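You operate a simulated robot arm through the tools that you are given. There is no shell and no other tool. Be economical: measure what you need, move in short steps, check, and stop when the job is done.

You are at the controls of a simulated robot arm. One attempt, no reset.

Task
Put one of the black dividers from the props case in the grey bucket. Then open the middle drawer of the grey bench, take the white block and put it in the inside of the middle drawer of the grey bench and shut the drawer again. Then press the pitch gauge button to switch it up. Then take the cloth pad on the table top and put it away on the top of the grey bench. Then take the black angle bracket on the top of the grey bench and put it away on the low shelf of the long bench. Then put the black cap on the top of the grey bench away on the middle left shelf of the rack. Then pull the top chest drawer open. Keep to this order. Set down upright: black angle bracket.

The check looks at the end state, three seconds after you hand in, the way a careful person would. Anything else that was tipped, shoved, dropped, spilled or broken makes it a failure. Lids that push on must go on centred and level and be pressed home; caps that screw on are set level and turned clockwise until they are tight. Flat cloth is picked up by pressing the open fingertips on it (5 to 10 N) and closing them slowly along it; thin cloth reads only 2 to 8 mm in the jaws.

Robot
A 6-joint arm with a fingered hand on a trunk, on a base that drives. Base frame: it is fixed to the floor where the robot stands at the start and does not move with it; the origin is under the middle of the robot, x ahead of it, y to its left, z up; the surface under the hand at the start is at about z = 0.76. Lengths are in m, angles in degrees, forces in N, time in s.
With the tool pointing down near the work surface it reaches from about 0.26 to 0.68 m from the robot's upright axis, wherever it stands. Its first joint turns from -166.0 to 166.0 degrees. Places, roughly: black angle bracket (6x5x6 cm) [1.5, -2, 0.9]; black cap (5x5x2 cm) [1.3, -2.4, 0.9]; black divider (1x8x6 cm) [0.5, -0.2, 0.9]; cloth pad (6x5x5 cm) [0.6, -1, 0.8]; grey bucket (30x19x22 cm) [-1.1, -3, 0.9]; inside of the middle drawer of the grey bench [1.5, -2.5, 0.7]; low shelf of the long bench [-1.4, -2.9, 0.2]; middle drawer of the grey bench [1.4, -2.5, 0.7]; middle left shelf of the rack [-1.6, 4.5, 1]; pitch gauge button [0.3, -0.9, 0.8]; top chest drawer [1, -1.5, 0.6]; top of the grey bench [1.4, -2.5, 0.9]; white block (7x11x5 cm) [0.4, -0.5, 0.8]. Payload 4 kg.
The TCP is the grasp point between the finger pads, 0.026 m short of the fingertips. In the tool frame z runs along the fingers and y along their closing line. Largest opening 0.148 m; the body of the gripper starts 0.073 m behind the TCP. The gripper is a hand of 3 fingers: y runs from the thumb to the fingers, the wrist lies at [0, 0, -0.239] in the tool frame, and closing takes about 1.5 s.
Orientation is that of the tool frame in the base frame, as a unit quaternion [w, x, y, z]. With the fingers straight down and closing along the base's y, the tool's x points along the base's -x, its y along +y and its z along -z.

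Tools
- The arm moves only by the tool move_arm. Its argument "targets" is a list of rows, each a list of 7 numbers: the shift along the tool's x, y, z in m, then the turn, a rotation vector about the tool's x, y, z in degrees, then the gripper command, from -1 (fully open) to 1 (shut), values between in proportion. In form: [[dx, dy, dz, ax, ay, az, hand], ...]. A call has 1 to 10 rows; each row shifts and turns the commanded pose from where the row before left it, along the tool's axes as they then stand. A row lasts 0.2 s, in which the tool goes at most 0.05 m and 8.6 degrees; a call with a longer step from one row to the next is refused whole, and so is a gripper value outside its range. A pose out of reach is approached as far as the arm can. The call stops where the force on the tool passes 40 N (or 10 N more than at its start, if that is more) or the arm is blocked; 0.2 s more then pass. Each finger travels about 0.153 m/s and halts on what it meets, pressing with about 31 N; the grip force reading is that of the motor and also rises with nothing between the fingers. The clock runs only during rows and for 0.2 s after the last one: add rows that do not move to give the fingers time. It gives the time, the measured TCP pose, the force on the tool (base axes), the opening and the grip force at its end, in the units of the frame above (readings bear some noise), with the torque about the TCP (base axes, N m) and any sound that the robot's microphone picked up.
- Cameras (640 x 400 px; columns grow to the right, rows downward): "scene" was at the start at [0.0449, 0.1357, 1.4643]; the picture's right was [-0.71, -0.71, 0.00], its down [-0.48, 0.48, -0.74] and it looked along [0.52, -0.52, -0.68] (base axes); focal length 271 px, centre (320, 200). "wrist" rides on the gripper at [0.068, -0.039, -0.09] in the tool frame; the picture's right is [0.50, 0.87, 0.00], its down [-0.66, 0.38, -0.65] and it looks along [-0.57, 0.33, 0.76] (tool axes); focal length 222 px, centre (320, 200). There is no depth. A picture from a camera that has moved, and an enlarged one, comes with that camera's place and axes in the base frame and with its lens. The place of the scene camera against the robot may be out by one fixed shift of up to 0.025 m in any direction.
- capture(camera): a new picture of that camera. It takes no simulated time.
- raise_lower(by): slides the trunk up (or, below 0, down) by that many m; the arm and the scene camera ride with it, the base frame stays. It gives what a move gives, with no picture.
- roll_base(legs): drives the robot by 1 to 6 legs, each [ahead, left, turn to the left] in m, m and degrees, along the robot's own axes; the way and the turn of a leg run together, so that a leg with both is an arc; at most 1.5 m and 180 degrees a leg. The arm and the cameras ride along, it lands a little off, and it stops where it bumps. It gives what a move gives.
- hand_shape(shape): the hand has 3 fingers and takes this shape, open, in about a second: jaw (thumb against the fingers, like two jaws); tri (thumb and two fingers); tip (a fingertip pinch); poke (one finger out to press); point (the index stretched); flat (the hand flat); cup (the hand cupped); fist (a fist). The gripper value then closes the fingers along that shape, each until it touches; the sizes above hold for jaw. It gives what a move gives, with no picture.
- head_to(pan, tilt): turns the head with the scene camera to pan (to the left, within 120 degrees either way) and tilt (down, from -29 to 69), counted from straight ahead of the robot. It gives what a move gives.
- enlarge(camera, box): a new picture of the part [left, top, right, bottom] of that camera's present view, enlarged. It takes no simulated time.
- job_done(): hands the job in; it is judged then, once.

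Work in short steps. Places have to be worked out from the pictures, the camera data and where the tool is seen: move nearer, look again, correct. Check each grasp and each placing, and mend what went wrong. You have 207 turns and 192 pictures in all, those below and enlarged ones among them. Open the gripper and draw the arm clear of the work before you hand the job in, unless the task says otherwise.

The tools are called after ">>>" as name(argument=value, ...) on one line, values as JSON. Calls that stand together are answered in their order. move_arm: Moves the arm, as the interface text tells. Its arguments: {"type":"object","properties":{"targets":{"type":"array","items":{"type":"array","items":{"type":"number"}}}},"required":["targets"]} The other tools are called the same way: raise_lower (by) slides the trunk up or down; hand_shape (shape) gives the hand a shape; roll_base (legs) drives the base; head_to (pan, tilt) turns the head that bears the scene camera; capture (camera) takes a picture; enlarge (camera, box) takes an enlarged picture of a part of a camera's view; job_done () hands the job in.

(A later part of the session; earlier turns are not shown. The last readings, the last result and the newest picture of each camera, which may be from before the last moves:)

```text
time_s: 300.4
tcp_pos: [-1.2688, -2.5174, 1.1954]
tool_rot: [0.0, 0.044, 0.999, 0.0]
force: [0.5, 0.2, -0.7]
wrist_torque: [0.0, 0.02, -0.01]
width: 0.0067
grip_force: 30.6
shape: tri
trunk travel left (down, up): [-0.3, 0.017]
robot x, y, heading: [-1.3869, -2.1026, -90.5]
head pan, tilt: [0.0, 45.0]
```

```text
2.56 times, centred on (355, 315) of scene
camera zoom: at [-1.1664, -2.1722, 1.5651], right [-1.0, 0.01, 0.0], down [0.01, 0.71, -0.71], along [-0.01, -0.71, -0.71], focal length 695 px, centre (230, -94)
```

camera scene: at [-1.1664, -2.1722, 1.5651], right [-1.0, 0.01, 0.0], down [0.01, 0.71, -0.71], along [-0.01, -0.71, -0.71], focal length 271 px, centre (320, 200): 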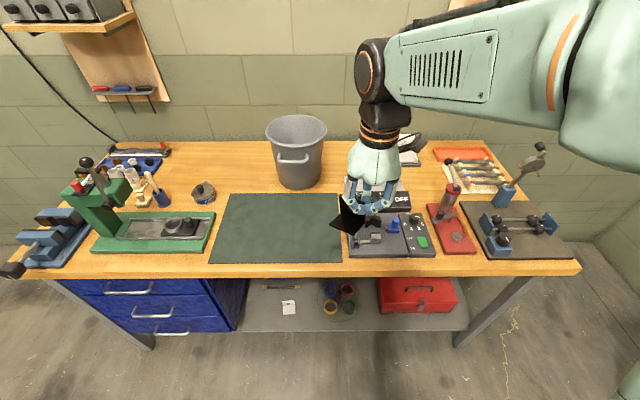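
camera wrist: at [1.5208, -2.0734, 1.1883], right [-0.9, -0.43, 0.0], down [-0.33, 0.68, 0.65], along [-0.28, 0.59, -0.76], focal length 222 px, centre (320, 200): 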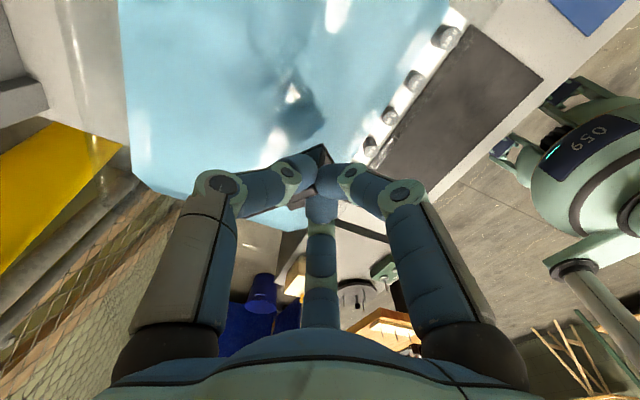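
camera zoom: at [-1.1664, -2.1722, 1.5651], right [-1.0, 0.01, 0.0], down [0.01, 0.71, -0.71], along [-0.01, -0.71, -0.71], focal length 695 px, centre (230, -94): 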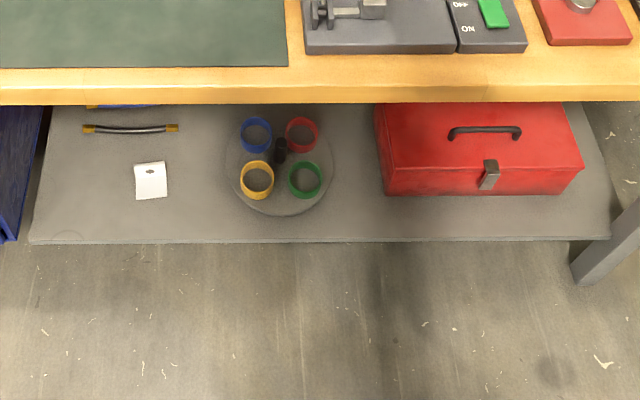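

A free spot lies between the note and the carousel at about (-1.09,-2.71). I sidestep left 0.2 m, retract slightly, and lower the trunk fully.

>>> move_arm(targets=[[0, 0.04, 0, 0, 0, 0, 1], [0, 0.02, 0, 0, 0, 0, 1]])

>>> roll_base(legs=[[0, 0.2, 0.5]])

>>> raise_lower(by=-0.3)

>>> move_arm(targets=[[0, 0, 0.045, 0, 0, 0, 1], [0, 0, 0.045, 0, 0, 0, 1], [0, 0, 0.045, 0, 0, 0, 1], [0, 0, 0.045, 0, 0, 0, 1], [0, 0, 0.045, 0, 0, 0, 1], [0, 0, 0.045, 0, 0, 0, 1]])

>>> capture(camera="scene")

```text
time_s: 301.0
tcp_pos: [-1.2621, -2.4585, 1.194]
tool_rot: [0.0, 0.044, 0.999, 0.0]
force: [0.8, 0.2, -0.9]
wrist_torque: [-0.01, 0.0, -0.02]
width: 0.0069
grip_force: 31.1
shape: tri
trunk travel left (down, up): [-0.3, 0.017]
robot x, y, heading: [-1.3876, -2.1049, -90.4]
head pan, tilt: [0.0, 45.0]
```

```text
time_s: 303.4
tcp_pos: [-1.0563, -2.4589, 1.1955]
tool_rot: [0.001, 0.042, 0.999, 0.0]
force: [-0.3, 0.0, -1.2]
wrist_torque: [0.02, 0.06, -0.02]
width: 0.0068
grip_force: 31.3
shape: tri
trunk travel left (down, up): [-0.3, 0.017]
robot x, y, heading: [-1.1825, -2.1044, -90.0]
head pan, tilt: [0.0, 45.0]
```

```text
time_s: 306.4
tcp_pos: [-1.0572, -2.4587, 0.895]
tool_rot: [0.0, 0.041, 0.999, 0.0]
force: [-0.5, 0.8, -1.5]
wrist_torque: [0.01, 0.06, 0.01]
width: 0.0065
grip_force: 31.0
shape: tri
trunk travel left (down, up): [0.0, 0.317]
robot x, y, heading: [-1.1812, -2.1058, -90.1]
head pan, tilt: [0.0, 45.0]
```

```text
time_s: 307.8
tcp_pos: [-1.0556, -2.4579, 0.6203]
tool_rot: [0.0, 0.042, 0.999, 0.001]
force: [0.5, -0.2, -0.9]
wrist_torque: [-0.02, 0.03, -0.02]
width: 0.0064
grip_force: 31.5
shape: tri
trunk travel left (down, up): [0.0, 0.317]
robot x, y, heading: [-1.1844, -2.1041, -90.2]
head pan, tilt: [0.0, 45.0]
```

```text
63 pictures are left
camera scene: at [-0.9628, -2.2261, 1.261], right [-1.0, 0.0, 0.0], down [0.0, 0.71, -0.71], along [0.0, -0.71, -0.71], focal length 271 px, centre (320, 200)
```

scene: 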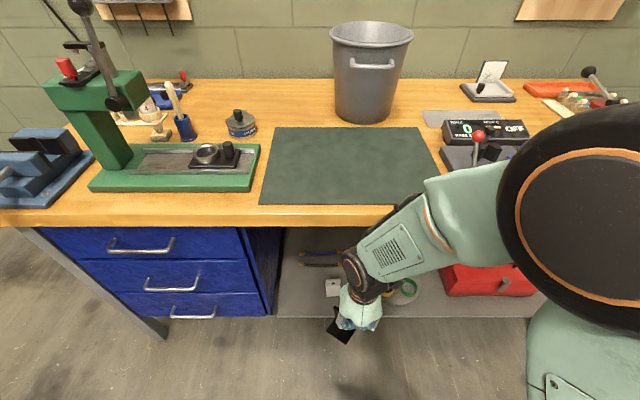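

Descent is fine. I continue down to z≈0.34 outside the bench front.

>>> move_arm(targets=[[0, 0.0, 0.045, 0, 0, 0, 1], [0, 0, 0.045, 0, 0, 0, 1], [0, 0, 0.045, 0, 0, 0, 1], [0, 0, 0.045, 0, 0, 0, 1], [0, 0, 0.045, 0, 0, 0, 1], [0, 0, 0.045, 0, 0, 0, 1], [0, 0, 0, 0, 0, 0, 1]])

>>> head_to(pan=-5, tilt=58)

>>> capture(camera="scene")

>>> capture(camera="wrist")

```text
time_s: 309.4
tcp_pos: [-1.0579, -2.4576, 0.3545]
tool_rot: [0.001, 0.041, 0.999, 0.0]
force: [-0.5, -0.3, -0.3]
wrist_torque: [0.03, -0.02, 0.03]
width: 0.0066
grip_force: 30.9
shape: tri
trunk travel left (down, up): [0.0, 0.317]
robot x, y, heading: [-1.1846, -2.1031, -90.1]
head pan, tilt: [0.0, 45.0]
```

```text
time_s: 310.1
tcp_pos: [-1.0587, -2.4574, 0.3554]
tool_rot: [0.0, 0.041, 0.999, -0.001]
force: [-0.5, 0.3, -1.0]
wrist_torque: [0.03, 0.0, 0.02]
width: 0.0067
grip_force: 31.1
shape: tri
trunk travel left (down, up): [0.0, 0.317]
robot x, y, heading: [-1.1868, -2.105, -90.2]
head pan, tilt: [-5.0, 58.0]
```

```text
62 pictures are left
camera scene: at [-0.9689, -2.2132, 1.244], right [-1.0, 0.09, 0.0], down [0.07, 0.84, -0.53], along [-0.05, -0.53, -0.85], focal length 271 px, centre (320, 200)
```

scene: 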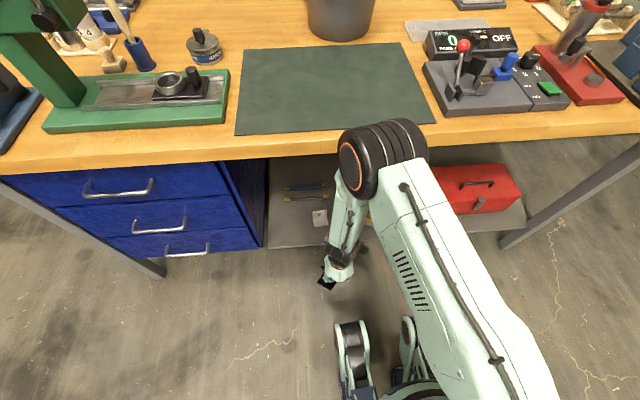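

```text
61 pictures are left
camera wrist: at [-1.1285, -2.4898, 0.4467], right [-0.43, 0.9, 0.0], down [0.68, 0.32, 0.65], along [0.59, 0.28, -0.76], focal length 222 px, centre (320, 200)
```

wrist: 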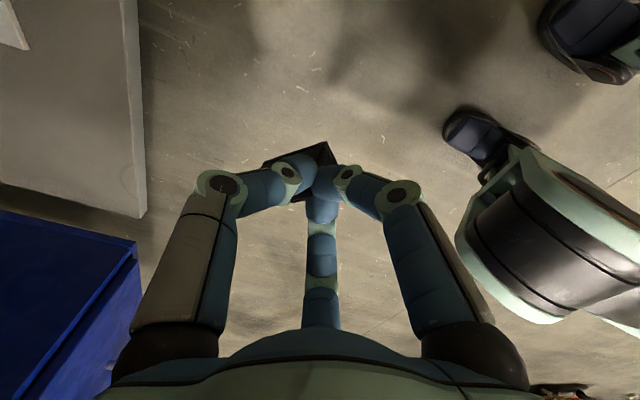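

I now move forward under the bench top toward the spot, keeping the bracket ~9 cm above the shelf.

>>> move_arm(targets=[[0, -0.035, 0, 0, 0, 0, 1], [0, -0.04, 0, 0, 0, 0, 1], [0, -0.04, 0, 0, 0, 0, 1], [0, -0.04, 0, 0, 0, 0, 1], [0, -0.03, 0, 0, 0, 0, 1], [0, 0, 0, 0, 0, 0, 1]])

>>> capture(camera="wrist")

>>> capture(camera="scene")

```text
time_s: 311.5
tcp_pos: [-1.0681, -2.6234, 0.3597]
tool_rot: [-0.001, 0.039, 0.999, -0.003]
force: [-0.9, 0.4, -0.8]
wrist_torque: [0.0, 0.03, 0.0]
width: 0.0066
grip_force: 31.3
shape: tri
out of reach, approached as far as the arm can: row 1
trunk travel left (down, up): [0.0, 0.317]
robot x, y, heading: [-1.1828, -2.1018, -89.8]
head pan, tilt: [-5.0, 58.0]
```

```text
60 pictures are left
camera wrist: at [-1.1381, -2.6552, 0.4515], right [-0.43, 0.9, -0.01], down [0.68, 0.33, 0.65], along [0.59, 0.28, -0.76], focal length 222 px, centre (320, 200)
```

wrist: 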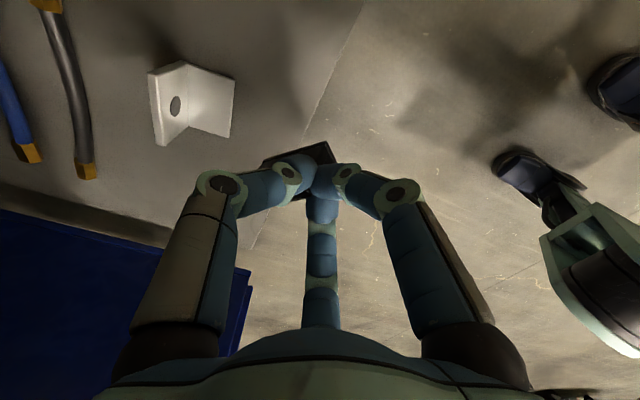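

```text
59 pictures are left
camera scene: at [-0.965, -2.195, 1.2445], right [-1.0, 0.09, 0.0], down [0.07, 0.84, -0.54], along [-0.05, -0.54, -0.84], focal length 271 px, centre (320, 200)
```

scene: 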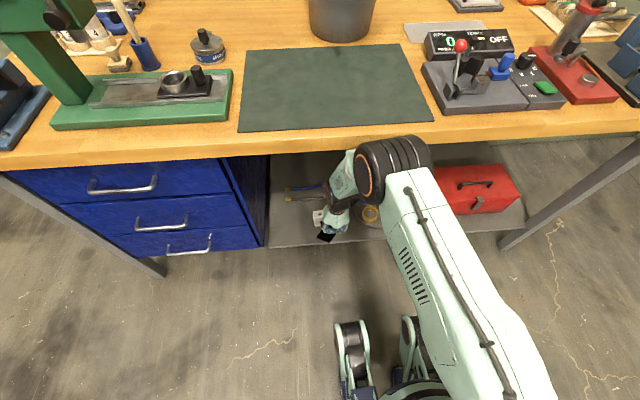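

The "note" is a small white bracket at (-1.014,-2.742). I aim mine centred near x≈-1.095, y≈-2.72 and continue forward.

>>> move_arm(targets=[[0.01, -0.035, 0, 0, 0, 0, 1], [0.01, -0.035, 0, 0, 0, 0, 1], [0.01, -0.035, 0, 0, 0, 0, 1], [0, 0, 0.03, 0, 0, 0, 1], [0, 0, 0.0, 0, 0, 0, 1]])

>>> capture(camera="wrist")

>>> enlarge(camera="scene", box=[240, 120, 440, 260])

```text
time_s: 312.7
tcp_pos: [-1.1117, -2.7353, 0.3234]
tool_rot: [0.0, 0.041, 0.999, 0.001]
force: [0.0, -0.4, 0.5]
wrist_torque: [-0.02, -0.02, 0.0]
width: 0.0055
grip_force: 30.5
shape: tri
trunk travel left (down, up): [0.0, 0.317]
robot x, y, heading: [-1.1805, -2.1032, -90.1]
head pan, tilt: [-5.0, 58.0]
```

```text
58 pictures are left
camera wrist: at [-1.1816, -2.7677, 0.4149], right [-0.43, 0.9, 0.0], down [0.68, 0.32, 0.65], along [0.59, 0.28, -0.76], focal length 222 px, centre (320, 200)
```

wrist: 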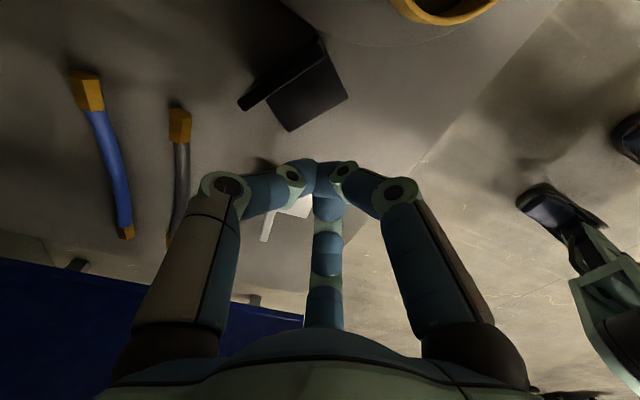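

```text
2.86 times, centred on (340, 190) of scene
camera zoom: at [-0.969, -2.2141, 1.2439], right [-1.0, 0.09, 0.0], down [0.07, 0.84, -0.53], along [-0.05, -0.53, -0.85], focal length 775 px, centre (263, 229)
```

zoom: 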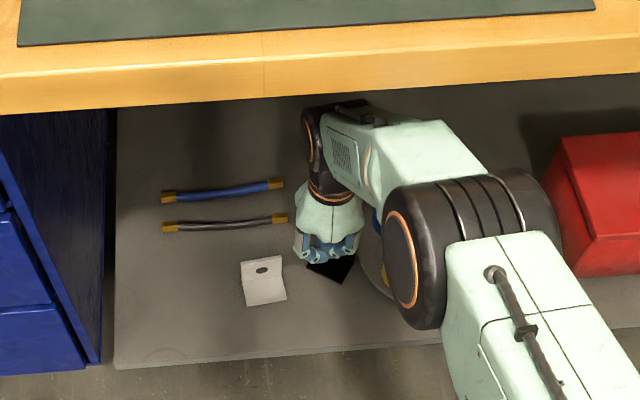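

The bracket seems to have left the fingers and to be standing on the shelf. I look closer.

>>> enlarge(camera="wrist", box=[200, 0, 440, 220])

```text
1.82 times, centred on (320, 110) of wrist
camera zoom: at [-1.1816, -2.7677, 0.4149], right [-0.43, 0.9, 0.0], down [0.68, 0.32, 0.65], along [0.59, 0.28, -0.76], focal length 404 px, centre (320, 364)
```

zoom: 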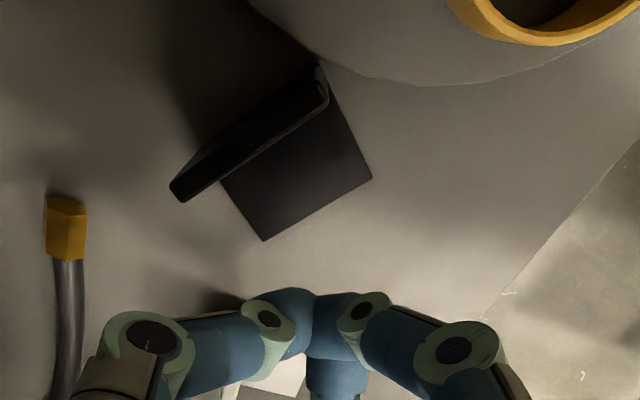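

The bracket is standing upright on the shelf, leg flat. I raise the empty hand slightly, withdraw it straight out, and check.

>>> move_arm(targets=[[0, 0, -0.02, 0, 0, 0, 1], [0, 0.02, -0.015, 0, 0, 0, 1], [0, 0.04, 0, 0, 0, 0, 1], [0, 0.045, 0, 0, 0, 0, 1], [0, 0.045, 0, 0, 0, 0, 1], [0, 0.045, 0, 0, 0, 0, 1], [0, 0.045, 0, 0, 0, 0, 1], [0, 0.04, 0, 0, 0, 0, 1]])

>>> head_to(pan=-8, tilt=48)

>>> capture(camera="scene")

```text
time_s: 314.5
tcp_pos: [-1.0936, -2.4675, 0.3591]
tool_rot: [-0.009, 0.076, 0.997, 0.005]
force: [1.0, -0.4, 0.1]
wrist_torque: [0.09, 0.08, 0.07]
width: 0.0058
grip_force: 31.0
shape: tri
out of reach, approached as far as the arm can: row 8
trunk travel left (down, up): [0.0, 0.317]
robot x, y, heading: [-1.1823, -2.1053, -89.7]
head pan, tilt: [-5.0, 58.0]
```

```text
time_s: 315.3
tcp_pos: [-1.0941, -2.4668, 0.3586]
tool_rot: [-0.01, 0.079, 0.997, 0.003]
force: [-0.3, 2.0, -0.1]
wrist_torque: [0.01, -0.02, -0.03]
width: 0.0054
grip_force: 30.8
shape: tri
trunk travel left (down, up): [0.0, 0.317]
robot x, y, heading: [-1.1815, -2.1047, -90.0]
head pan, tilt: [-8.0, 48.0]
```

```text
55 pictures are left
camera scene: at [-0.9738, -2.2225, 1.2568], right [-0.99, 0.14, 0.0], down [0.1, 0.74, -0.67], along [-0.09, -0.66, -0.74], focal length 271 px, centre (320, 200)
```

scene: 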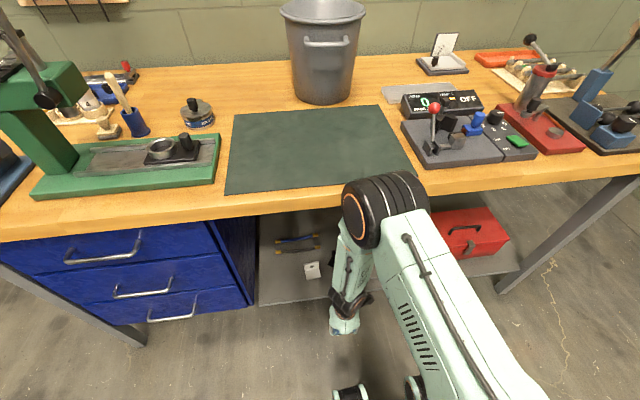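

The width reads 5 mm, oddly; I check the hand with the wrist camera.

>>> capture(camera="wrist")

```text
54 pictures are left
camera wrist: at [-1.1638, -2.4957, 0.4524], right [-0.36, 0.93, 0.02], down [0.72, 0.27, 0.64], along [0.6, 0.24, -0.77], focal length 222 px, centre (320, 200)
```

wrist: 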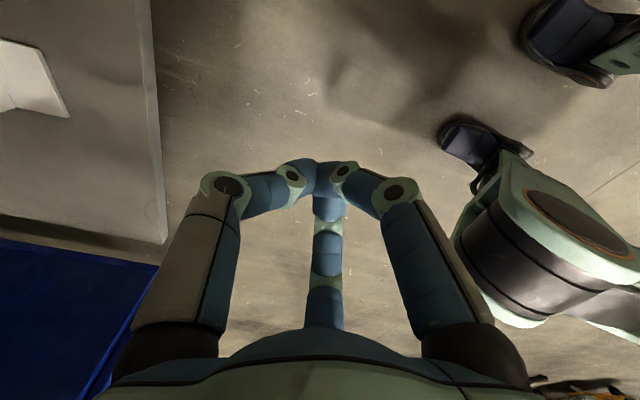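

Hand is empty. I raise the arm and trunk, then verify the bracket on the shelf.

>>> move_arm(targets=[[0, 0, -0.04, 0, 0, 0, 0.5], [0, 0, -0.045, 0, 0, 0, 0.1], [0, 0, -0.045, 0, 0, 0, 0.1], [0, 0, -0.045, 0, 0, 0, 0.1], [0, 0, -0.045, 0, 0, 0, 0.1], [0, 0, -0.045, 0, 0, 0, 0.1], [0, 0, -0.045, 0, 0, 0, 0.1], [0, 0, -0.045, 0, 0, 0, 0.1], [0, 0, -0.045, 0, 0, 0, 0.1], [0, 0, -0.045, 0, 0, 0, 0.1]])

>>> roll_base(legs=[[-0.3, 0, 0]])

>>> head_to(pan=-8, tilt=42)

>>> enlarge(camera="scene", box=[220, 180, 460, 340])

```text
time_s: 317.5
tcp_pos: [-1.0931, -2.4706, 0.8044]
tool_rot: [0.0, 0.041, 0.999, -0.001]
force: [-0.1, 0.0, 0.6]
wrist_torque: [0.03, -0.02, 0.01]
width: 0.0638
grip_force: 0.2
shape: jaw
trunk travel left (down, up): [0.0, 0.317]
robot x, y, heading: [-1.1828, -2.1082, -90.0]
head pan, tilt: [-8.0, 48.0]
```

```text
time_s: 319.5
tcp_pos: [-1.0917, -2.1781, 0.8042]
tool_rot: [0.001, 0.041, 0.999, 0.0]
force: [-0.3, 0.5, -0.2]
wrist_torque: [0.04, 0.0, -0.04]
width: 0.0634
grip_force: 0.0
shape: jaw
trunk travel left (down, up): [0.0, 0.317]
robot x, y, heading: [-1.1811, -1.8116, -90.2]
head pan, tilt: [-8.0, 48.0]
```

```text
time_s: 320.1
tcp_pos: [-1.0917, -2.1768, 0.8042]
tool_rot: [0.0, 0.042, 0.999, 0.0]
force: [-0.3, -0.7, 0.3]
wrist_torque: [0.02, 0.01, -0.01]
width: 0.0635
grip_force: 0.1
shape: jaw
trunk travel left (down, up): [0.0, 0.317]
robot x, y, heading: [-1.1811, -1.8068, -90.1]
head pan, tilt: [-8.0, 42.0]
```

```text
2.50 times, centred on (340, 260) of scene
camera zoom: at [-0.9744, -1.9337, 1.2653], right [-0.99, 0.14, 0.0], down [0.09, 0.66, -0.74], along [-0.1, -0.74, -0.67], focal length 678 px, centre (270, 50)
```

zoom: 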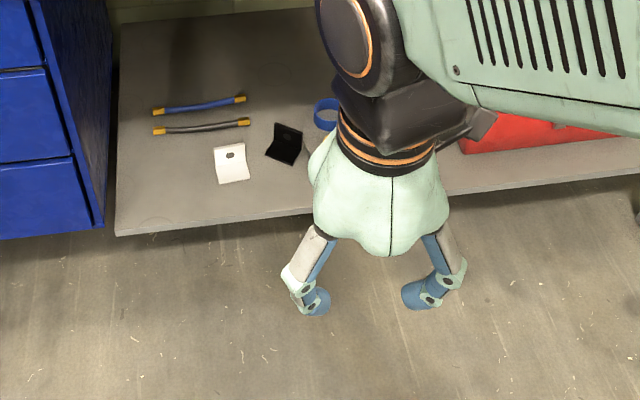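

The bracket stands upright, clear of everything. Next the black cap: raise the trunk and drive back to the grey bench.

>>> raise_lower(by=0.2)

>>> roll_base(legs=[[0, 0, 90], [1.45, 0, 0], [0.47, 0, 0], [0, -0.5, 0]])

>>> head_to(pan=0, tilt=45)

>>> capture(camera="scene")

>>> capture(camera="wrist")

```text
time_s: 322.3
tcp_pos: [-1.0918, -2.178, 1.0046]
tool_rot: [0.0, 0.042, 0.999, 0.0]
force: [-0.5, -0.4, 0.3]
wrist_torque: [-0.01, 0.03, 0.01]
width: 0.0633
grip_force: 0.1
shape: jaw
trunk travel left (down, up): [-0.2, 0.117]
robot x, y, heading: [-1.181, -1.8105, -90.2]
head pan, tilt: [-8.0, 42.0]
```

```text
time_s: 335.6
tcp_pos: [1.0842, -1.7287, 1.0044]
tool_rot: [0.0, -0.678, 0.735, 0.0]
force: [-0.6, -1.0, 0.6]
wrist_torque: [0.0, -0.02, 0.01]
width: 0.0639
grip_force: 0.0
shape: jaw
trunk travel left (down, up): [-0.2, 0.117]
robot x, y, heading: [0.7195, -1.8168, 0.0]
head pan, tilt: [-8.0, 42.0]
stopped in leg 3: the robot was blocked; the commanded pose is now the measured one
```

```text
time_s: 336.3
tcp_pos: [1.0858, -1.7283, 1.0034]
tool_rot: [0.0, -0.677, 0.736, 0.001]
force: [-0.4, 0.7, -0.6]
wrist_torque: [-0.02, 0.0, 0.01]
width: 0.0639
grip_force: 0.1
shape: jaw
trunk travel left (down, up): [-0.2, 0.117]
robot x, y, heading: [0.7184, -1.8174, -0.1]
head pan, tilt: [0.0, 45.0]
```

```text
52 pictures are left
camera scene: at [0.7856, -1.6249, 1.4608], right [0.0, -1.0, 0.0], down [-0.71, 0.0, -0.71], along [0.71, 0.0, -0.71], focal length 271 px, centre (320, 200)
```

scene: 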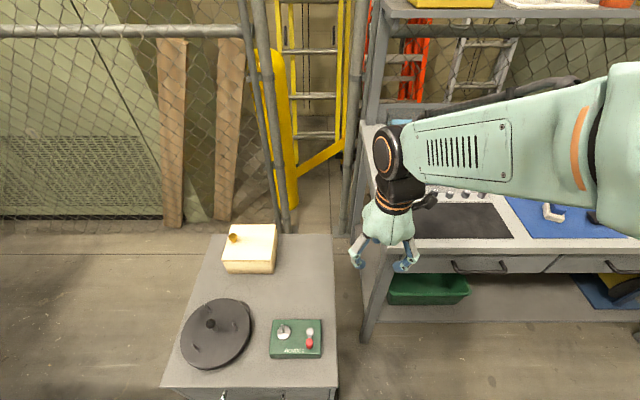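

```text
51 pictures are left
camera wrist: at [1.1188, -1.7982, 1.0947], right [-0.9, -0.43, 0.0], down [-0.32, 0.68, 0.65], along [-0.28, 0.59, -0.76], focal length 222 px, centre (320, 200)
```

wrist: 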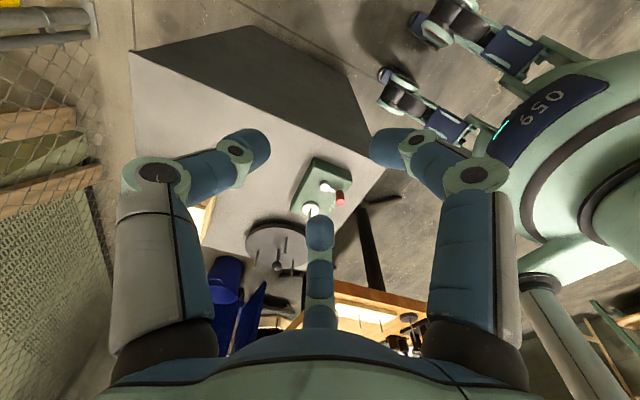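

I bumped near the chest's corner; everything on it still stands. I move right, then set up before the blue mat.

>>> roll_base(legs=[[-0.05, -0.1, 0], [0.05, -0.45, 0]])

>>> move_arm(targets=[[0, 0, -0.02, 0, 0, 8.5, 0.0], [0, 0, 0, 0, 0, 8.5, 0.0], [0, 0, 0, 0, 0, 8.5, 0.0], [0, 0, 0, 0, 0, 8.5, 0.0], [0, 0, 0, 0, 0, 8.5, 0.0], [0, 0, 0, 0, 0, 8.5, 0.0], [0, 0, 0, 0, 0, 8.5, 0.0], [0, 0, 0, 0, 0, 8.5, 0.0], [0, 0, 0, 0, 0, 8.5, 0.0], [0, 0, 0, 0, 0, 8.5, 0.0]])

>>> capture(camera="scene")

>>> capture(camera="wrist")

```text
time_s: 341.9
tcp_pos: [1.0821, -2.279, 1.0044]
tool_rot: [0.0, -0.674, 0.738, -0.001]
force: [0.1, 1.1, 0.7]
wrist_torque: [-0.01, 0.01, 0.03]
width: 0.0637
grip_force: 0.0
shape: jaw
trunk travel left (down, up): [-0.2, 0.117]
robot x, y, heading: [0.7154, -2.3681, -0.4]
head pan, tilt: [0.0, 45.0]
```

```text
time_s: 344.1
tcp_pos: [1.0826, -2.2781, 1.0232]
tool_rot: [0.001, 0.002, 1.0, 0.0]
force: [0.1, -0.3, 0.1]
wrist_torque: [0.0, -0.04, -0.01]
width: 0.0704
grip_force: 0.0
shape: jaw
trunk travel left (down, up): [-0.2, 0.117]
robot x, y, heading: [0.7114, -2.3676, -0.6]
head pan, tilt: [0.0, 45.0]
```

```text
50 pictures are left
camera scene: at [0.7841, -2.1719, 1.4608], right [-0.01, -1.0, 0.0], down [-0.71, 0.01, -0.71], along [0.71, -0.01, -0.71], focal length 271 px, centre (320, 200)
```

scene: 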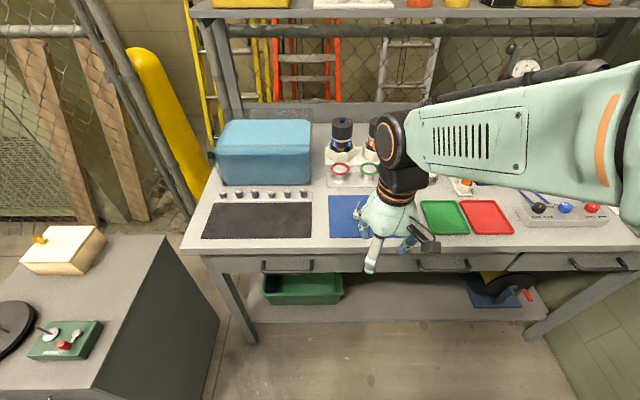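

```text
49 pictures are left
camera wrist: at [1.0149, -2.3156, 1.1148], right [-0.5, 0.87, 0.0], down [0.66, 0.37, 0.65], along [0.57, 0.32, -0.76], focal length 222 px, centre (320, 200)
```

wrist: 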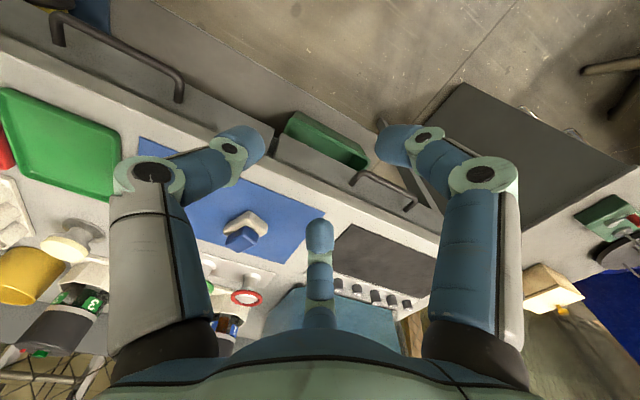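

The cap should be at about (1.279,-2.393). I move above it and verify with the wrist camera.

>>> move_arm(targets=[[-0.04, -0.023, 0, 0, 0, 0, -0.3], [-0.04, -0.023, 0, 0, 0, 0, -0.3], [-0.04, -0.023, 0, 0, 0, 0, -0.3], [-0.04, -0.023, 0.02, 0, 0, 0, -0.3], [-0.036, -0.023, 0.02, 0, 0, 0, -0.3], [0, 0, 0, 0, 0, 0, -0.3]])

>>> capture(camera="wrist")

```text
refused: row 4 steps farther than a row can; nothing moved
```

```text
48 pictures are left
camera wrist: at [1.0149, -2.3156, 1.1148], right [-0.5, 0.87, 0.0], down [0.66, 0.37, 0.65], along [0.57, 0.32, -0.76], focal length 222 px, centre (320, 200)
```

wrist: 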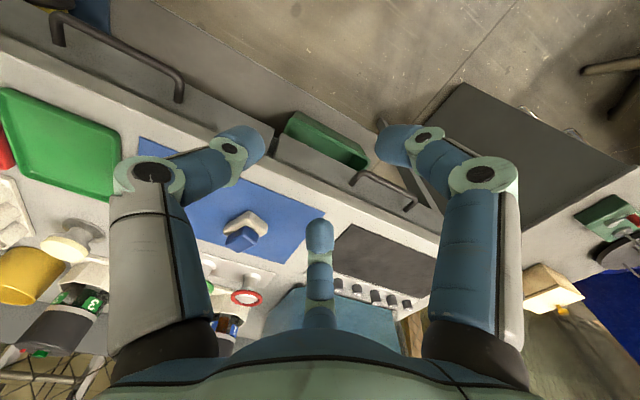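

One row was slightly too long; I repeat with shorter steps.

>>> move_arm(targets=[[-0.04, -0.023, 0, 0, 0, 0, -0.3], [-0.04, -0.023, 0, 0, 0, 0, -0.3], [-0.04, -0.023, 0, 0, 0, 0, -0.3], [-0.04, -0.023, 0, 0, 0, 0, -0.3], [-0.036, -0.023, 0, 0, 0, 0, -0.3], [0, 0, 0.04, 0, 0, 0, -0.3], [0, 0, 0, 0, 0, 0, -0.3]])

>>> capture(camera="wrist")

```text
time_s: 345.7
tcp_pos: [1.2788, -2.3954, 0.9833]
tool_rot: [0.001, 0.001, 1.0, 0.0]
force: [-0.2, 0.4, -0.3]
wrist_torque: [0.0, -0.01, 0.0]
width: 0.0918
grip_force: 0.0
shape: jaw
trunk travel left (down, up): [-0.2, 0.117]
robot x, y, heading: [0.7134, -2.3682, -0.6]
head pan, tilt: [0.0, 45.0]
```

```text
47 pictures are left
camera wrist: at [1.2112, -2.4332, 1.0754], right [-0.5, 0.87, 0.0], down [0.66, 0.38, 0.65], along [0.57, 0.33, -0.76], focal length 222 px, centre (320, 200)
```

wrist: 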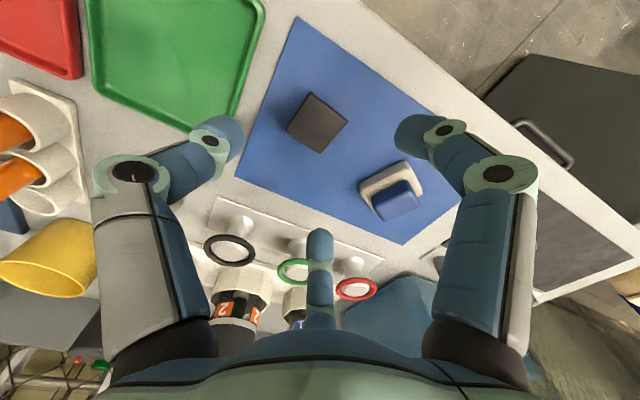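

Cap is exactly under the TCP. I descend to tips ~7 mm above the mat and close.

>>> move_arm(targets=[[0, 0, 0.03, 0, 0, 0, -0.3], [0, 0, 0.03, 0, 0, 0, -0.3], [0, 0, 0.02, 0, 0, 0, -0.3], [0, 0, 0.009, 0, 0, 0, -0.3], [0, 0, 0, 0, 0, 0, 0.0], [0, 0, 0, 0, 0, 0, 0.2], [0, 0, 0, 0, 0, 0, 0.5], [0, 0, 0, 0, 0, 0, 0.8], [0, 0, 0, 0, 0, 0, 1], [0, 0, 0, 0, 0, 0, 1]])

>>> capture(camera="wrist")

```text
time_s: 347.9
tcp_pos: [1.2766, -2.3935, 0.8949]
tool_rot: [0.0, 0.002, 1.0, 0.0]
force: [-1.0, 0.3, 0.1]
wrist_torque: [-0.04, -0.03, -0.02]
width: 0.0393
grip_force: 30.4
shape: tri
trunk travel left (down, up): [-0.2, 0.117]
robot x, y, heading: [0.7142, -2.3649, -0.4]
head pan, tilt: [0.0, 45.0]
```

```text
46 pictures are left
camera wrist: at [1.2109, -2.4326, 0.9862], right [-0.5, 0.87, 0.0], down [0.66, 0.38, 0.65], along [0.57, 0.33, -0.76], focal length 222 px, centre (320, 200)
```

wrist: 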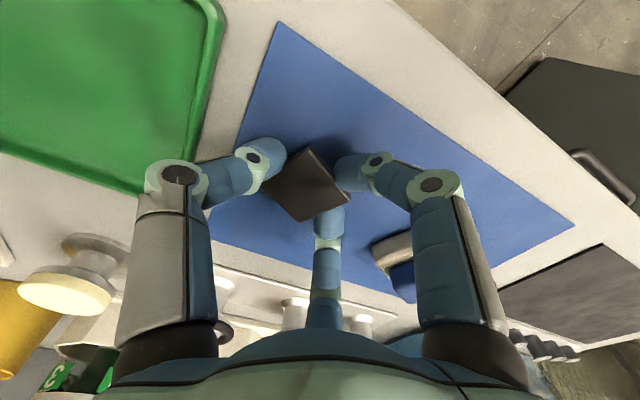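

Cap gripped (3.9 cm). Lift and retract, check hold.

>>> move_arm(targets=[[0, 0, -0.02, 0, 0, 0, 1], [0, 0, -0.04, 0, 0, 0, 1], [0, 0, -0.045, 0, 0, 0, 1], [0, 0, -0.045, 0, 0, 0, 1], [0, 0, -0.04, 0, 0, 0, 1], [0.045, 0, 0, 0, 0, 0, 1], [0.045, 0, 0, 0, 0, 0, 1], [0.045, 0, 0, 0, 0, 0, 1], [0.03, 0, 0, 0, 0, 0, 1]])

>>> head_to(pan=90, tilt=10)

>>> capture(camera="wrist")

>>> capture(camera="scene")

```text
time_s: 349.9
tcp_pos: [1.1131, -2.3921, 1.0839]
tool_rot: [0.0, 0.001, 1.0, 0.001]
force: [-0.4, -0.2, -0.1]
wrist_torque: [0.0, 0.02, -0.03]
width: 0.0389
grip_force: 31.3
shape: tri
trunk travel left (down, up): [-0.2, 0.117]
robot x, y, heading: [0.7151, -2.3665, -0.6]
head pan, tilt: [0.0, 45.0]
```

```text
time_s: 351.5
tcp_pos: [1.1139, -2.3922, 1.0835]
tool_rot: [0.0, 0.001, 1.0, 0.0]
force: [-0.7, 0.4, 0.1]
wrist_torque: [-0.01, -0.02, 0.04]
width: 0.0389
grip_force: 30.9
shape: tri
trunk travel left (down, up): [-0.2, 0.117]
robot x, y, heading: [0.7163, -2.3644, -0.7]
head pan, tilt: [90.0, 10.0]
```

```text
45 pictures are left
camera wrist: at [1.047, -2.43, 1.176], right [-0.5, 0.87, 0.0], down [0.66, 0.38, 0.65], along [0.57, 0.33, -0.76], focal length 222 px, centre (320, 200)
```

wrist: 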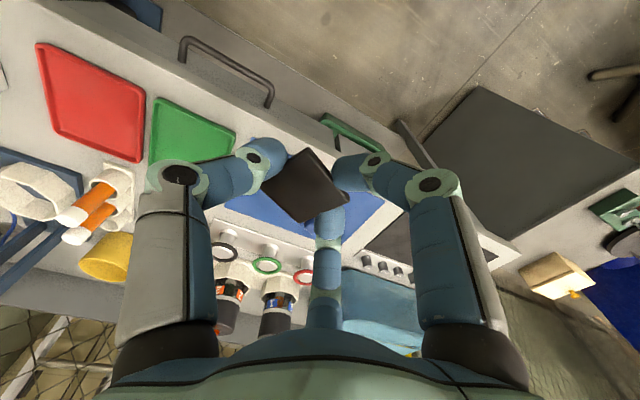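

```text
44 pictures are left
camera scene: at [0.7037, -2.0782, 1.5157], right [1.0, -0.01, 0.0], down [0.0, -0.17, -0.98], along [0.01, 0.98, -0.17], focal length 271 px, centre (320, 200)
```

scene: 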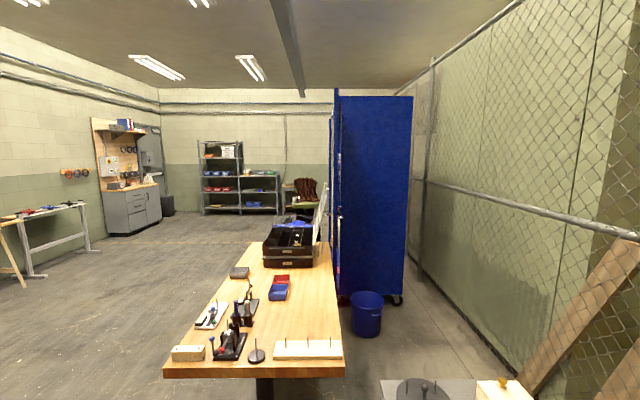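

Cap is held. The rack is at the far end (left bay at x≈-1.6, y≈4.5). I drive there along the free corridor, stopping short.

>>> roll_base(legs=[[-0.6, 0.25, 0.7], [-1.3, 0.2, 0], [0, 0, 90], [1.5, 0.2, 0], [1.5, 0.2, 0], [1.5, 0, 0]])

>>> head_to(pan=0, tilt=20)

>>> capture(camera="scene")

```text
refused: leg 4 is longer than a leg can be; nothing moved
```

```text
time_s: 353.2
tcp_pos: [1.114, -2.3917, 1.0839]
tool_rot: [0.0, 0.002, 1.0, 0.0]
force: [0.3, 0.5, -0.4]
wrist_torque: [0.02, -0.03, 0.0]
width: 0.0389
grip_force: 31.6
shape: tri
trunk travel left (down, up): [-0.2, 0.117]
robot x, y, heading: [0.7154, -2.3622, -0.4]
head pan, tilt: [0.0, 20.0]
```

```text
43 pictures are left
camera scene: at [0.7959, -2.172, 1.4994], right [-0.01, -1.0, 0.0], down [-0.34, 0.0, -0.94], along [0.94, -0.01, -0.34], focal length 271 px, centre (320, 200)
```

scene: 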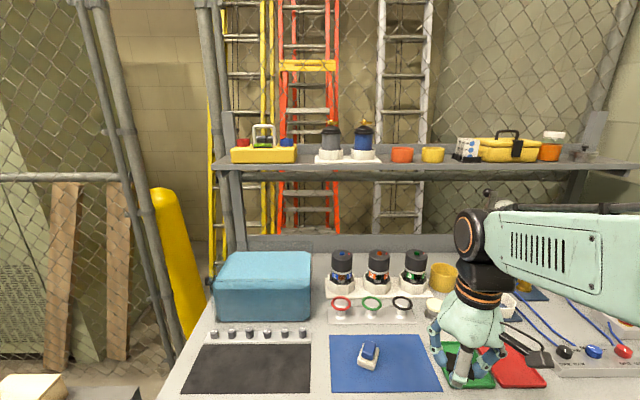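

Legs were slightly too long; I repeat with 1.45 m legs.

>>> roll_base(legs=[[-0.6, 0.25, 0.5], [-1.3, 0.2, 0], [0, 0, 90], [1.45, 0.2, 0], [1.45, 0.2, 0], [1.48, 0, 0]])

>>> head_to(pan=0, tilt=20)

>>> capture(camera="scene")

```text
time_s: 387.4
tcp_pos: [-1.5046, 2.8365, 1.0848]
tool_rot: [0.001, -0.703, 0.711, 0.0]
force: [-0.4, -1.0, -0.4]
wrist_torque: [-0.03, 0.03, 0.0]
width: 0.0386
grip_force: 31.2
shape: tri
trunk travel left (down, up): [-0.2, 0.117]
robot x, y, heading: [-1.5337, 2.438, 88.8]
head pan, tilt: [0.0, 20.0]
```

```text
time_s: 388.0
tcp_pos: [-1.5045, 2.8368, 1.0837]
tool_rot: [0.0, -0.704, 0.711, 0.0]
force: [-0.4, -0.4, -0.3]
wrist_torque: [0.0, 0.0, -0.01]
width: 0.0389
grip_force: 31.2
shape: tri
trunk travel left (down, up): [-0.2, 0.117]
robot x, y, heading: [-1.5293, 2.4374, 89.0]
head pan, tilt: [0.0, 20.0]
```

```text
42 pictures are left
camera scene: at [-1.7323, 2.4946, 1.4994], right [1.0, -0.02, 0.0], down [-0.01, -0.34, -0.94], along [0.02, 0.94, -0.34], focal length 271 px, centre (320, 200)
```

scene: 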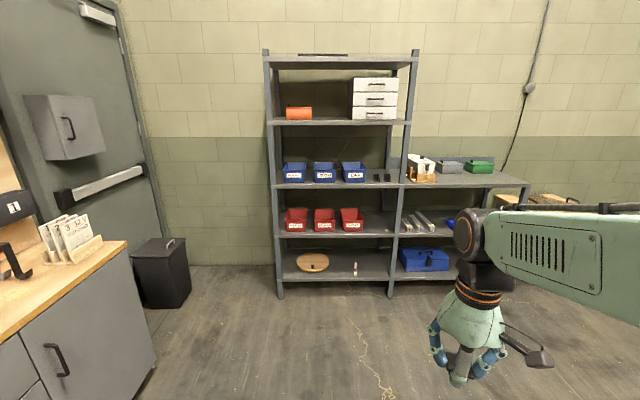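

The middle-left shelf is the one with blue bins (z≈0.96). I zoom to find a free spot.

>>> enlarge(camera="scene", box=[255, 110, 415, 210])

```text
4.00 times, centred on (335, 160) of scene
camera zoom: at [-1.7323, 2.4946, 1.4994], right [1.0, -0.02, 0.0], down [-0.01, -0.34, -0.94], along [0.02, 0.94, -0.34], focal length 1086 px, centre (260, 360)
```

zoom: 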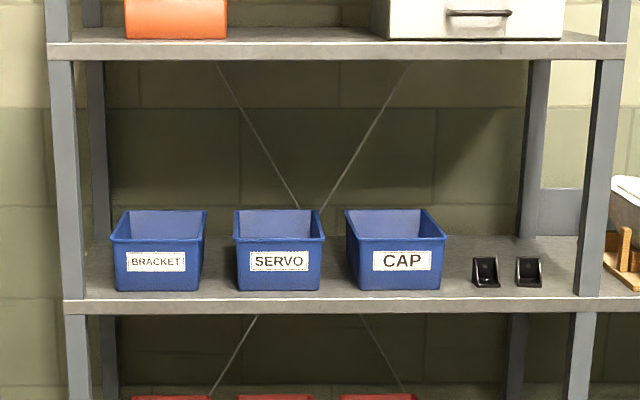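

Free space exists behind the two small black brackets at right. I drive nearer and to the right, and look again.

>>> roll_base(legs=[[1.1, -0.22, 1]])

>>> head_to(pan=-15, tilt=28)

>>> capture(camera="scene")

```text
time_s: 393.7
tcp_pos: [-1.3095, 3.9349, 1.0831]
tool_rot: [0.001, 0.72, -0.694, 0.0]
force: [0.6, 0.4, 0.0]
wrist_torque: [-0.03, 0.02, -0.02]
width: 0.0387
grip_force: 31.2
shape: tri
trunk travel left (down, up): [-0.2, 0.117]
robot x, y, heading: [-1.3203, 3.5369, 92.0]
head pan, tilt: [0.0, 20.0]
```

```text
time_s: 394.5
tcp_pos: [-1.3092, 3.9342, 1.0843]
tool_rot: [0.001, 0.72, -0.694, 0.0]
force: [0.7, 0.3, -0.4]
wrist_torque: [-0.02, 0.0, 0.0]
width: 0.0387
grip_force: 30.9
shape: tri
trunk travel left (down, up): [-0.2, 0.117]
robot x, y, heading: [-1.3222, 3.5364, 91.7]
head pan, tilt: [-15.0, 28.0]
```

```text
40 pictures are left
camera scene: at [-1.4983, 3.5783, 1.4866], right [0.97, -0.23, 0.0], down [-0.11, -0.46, -0.88], along [0.2, 0.86, -0.47], focal length 271 px, centre (320, 200)
```

scene: 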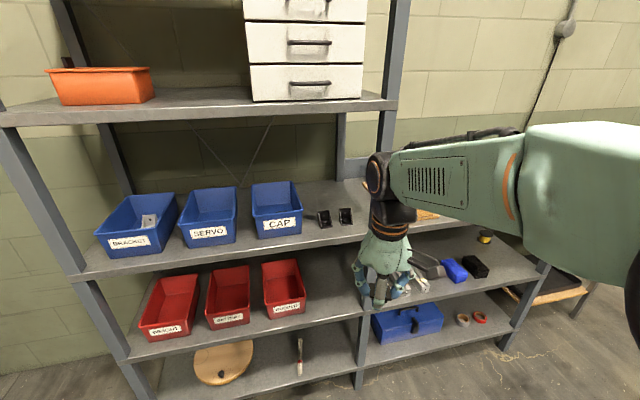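

>>> enlarge(camera="scene", box=[220, 90, 420, 270])

```text
2.22 times, centred on (320, 180) of scene
camera zoom: at [-1.4983, 3.5783, 1.4866], right [0.97, -0.23, 0.0], down [-0.11, -0.46, -0.88], along [0.2, 0.86, -0.47], focal length 603 px, centre (320, 244)
```

zoom: 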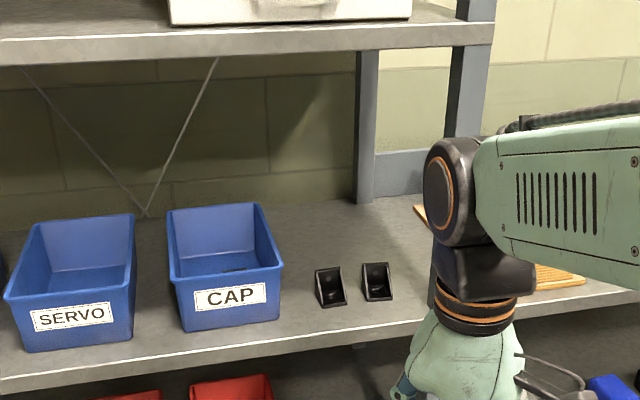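

There's ample free shelf behind the two small brackets (they stand at y≈4.33). To fit under the shelf above, I lower the trunk and tilt the hand 40° forward before entering.

>>> raise_lower(by=-0.12)

>>> move_arm(targets=[[-0.03, 0, -0.01, 0, -8, 0, 1], [-0.03, 0, -0.01, 0, -8, 0, 1], [-0.03, 0, -0.01, 0, -8, 0, 1], [-0.03, 0, -0.01, 0, -8, 0, 1], [-0.03, 0, -0.01, 0, -8, 0, 1], [0, 0, 0, 0, 0, 0, 1]])

>>> enlarge(camera="scene", box=[220, 70, 460, 270])

```text
time_s: 396.0
tcp_pos: [-1.3108, 3.9349, 0.9652]
tool_rot: [0.0, 0.72, -0.694, 0.001]
force: [0.2, 0.3, -0.9]
wrist_torque: [-0.03, -0.01, 0.04]
width: 0.0388
grip_force: 31.3
shape: tri
trunk travel left (down, up): [-0.08, 0.237]
robot x, y, heading: [-1.3204, 3.5377, 91.4]
head pan, tilt: [-15.0, 28.0]
```

```text
time_s: 397.4
tcp_pos: [-1.3142, 4.0622, 1.0532]
tool_rot: [-0.238, 0.676, -0.652, -0.247]
force: [0.6, 0.1, -0.1]
wrist_torque: [-0.02, -0.02, 0.01]
width: 0.0387
grip_force: 31.7
shape: tri
trunk travel left (down, up): [-0.08, 0.237]
robot x, y, heading: [-1.32, 3.5314, 91.5]
head pan, tilt: [-15.0, 28.0]
```

```text
2.00 times, centred on (340, 170) of scene
camera zoom: at [-1.499, 3.6039, 1.3639], right [0.97, -0.23, 0.0], down [-0.11, -0.46, -0.88], along [0.2, 0.86, -0.47], focal length 543 px, centre (280, 260)
```

zoom: 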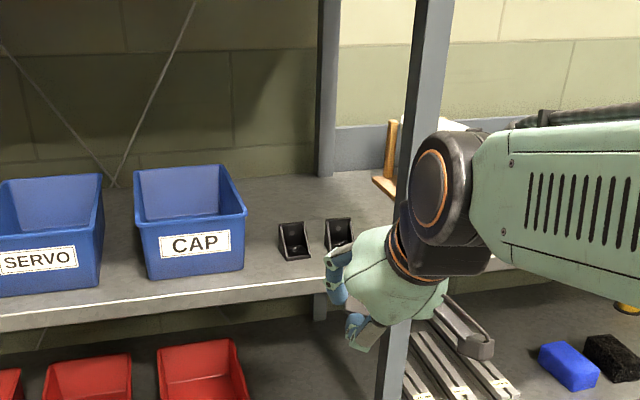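

Now 2.7 cm higher clearance over the small brackets (tops ≈1.02): raise to 1.09, shift right, then drive in slowly.

>>> move_arm(targets=[[-0.0238, -0.02, -0.0283, 0, 0, 0, 1], [0, -0.022, 0, 0, 0, 0, 1], [0, 0, 0, 0, 0, 0, 1]])

>>> roll_base(legs=[[0.2, 0, -0.5]])

>>> capture(camera="scene")

>>> capture(camera="wrist")

```text
time_s: 398.2
tcp_pos: [-1.2724, 4.0643, 1.0892]
tool_rot: [-0.238, 0.676, -0.653, -0.246]
force: [-0.1, -1.3, 1.2]
wrist_torque: [-0.02, 0.0, -0.01]
width: 0.0386
grip_force: 31.3
shape: tri
trunk travel left (down, up): [-0.08, 0.237]
robot x, y, heading: [-1.3169, 3.5367, 91.8]
head pan, tilt: [-15.0, 28.0]
```

```text
time_s: 399.8
tcp_pos: [-1.2729, 4.2646, 1.0888]
tool_rot: [-0.239, 0.673, -0.656, -0.245]
force: [0.5, -0.2, 0.3]
wrist_torque: [-0.05, 0.0, 0.04]
width: 0.0386
grip_force: 31.4
shape: tri
trunk travel left (down, up): [-0.08, 0.237]
robot x, y, heading: [-1.3256, 3.7376, 91.2]
head pan, tilt: [-15.0, 28.0]
```

```text
37 pictures are left
camera scene: at [-1.5033, 3.8059, 1.3639], right [0.97, -0.24, 0.0], down [-0.11, -0.46, -0.88], along [0.21, 0.86, -0.47], focal length 271 px, centre (320, 200)
```

scene: 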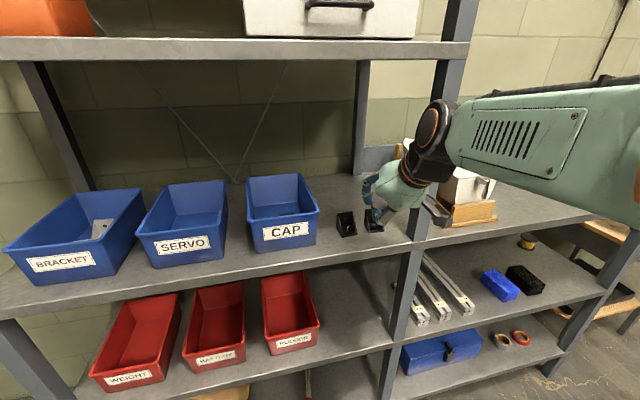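

```text
36 pictures are left
camera wrist: at [-1.2302, 4.1562, 1.1157], right [-0.86, -0.41, -0.32], down [-0.38, 0.07, 0.92], along [-0.35, 0.91, -0.22], focal length 222 px, centre (320, 200)
```

wrist: 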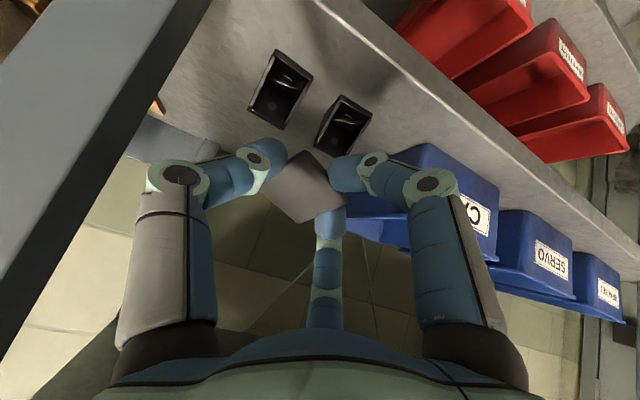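

Wrist view confirms the small brackets at y≈4.345. I drive in another 0.14 m and check.

>>> roll_base(legs=[[0.14, 0, 0]])

>>> capture(camera="wrist")

>>> capture(camera="scene")

```text
time_s: 401.1
tcp_pos: [-1.2757, 4.4032, 1.0884]
tool_rot: [-0.237, 0.674, -0.655, -0.245]
force: [0.1, 0.2, 0.2]
wrist_torque: [-0.04, -0.03, 0.0]
width: 0.0385
grip_force: 31.2
shape: tri
trunk travel left (down, up): [-0.08, 0.237]
robot x, y, heading: [-1.3279, 3.8739, 91.4]
head pan, tilt: [-15.0, 28.0]
```

```text
35 pictures are left
camera wrist: at [-1.2338, 4.2947, 1.1156], right [-0.85, -0.41, -0.32], down [-0.38, 0.07, 0.92], along [-0.35, 0.91, -0.22], focal length 222 px, centre (320, 200)
```

wrist: 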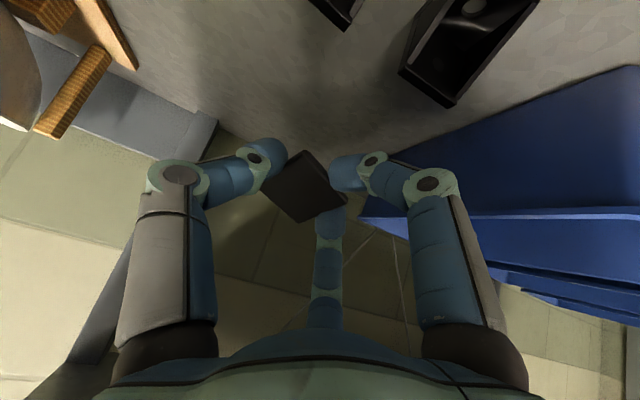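

```text
34 pictures are left
camera scene: at [-1.5064, 3.944, 1.3639], right [0.97, -0.24, 0.0], down [-0.11, -0.46, -0.88], along [0.21, 0.86, -0.47], focal length 271 px, centre (320, 200)
```

scene: 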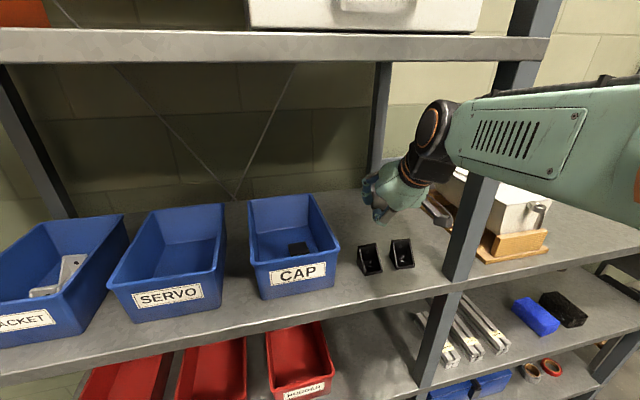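

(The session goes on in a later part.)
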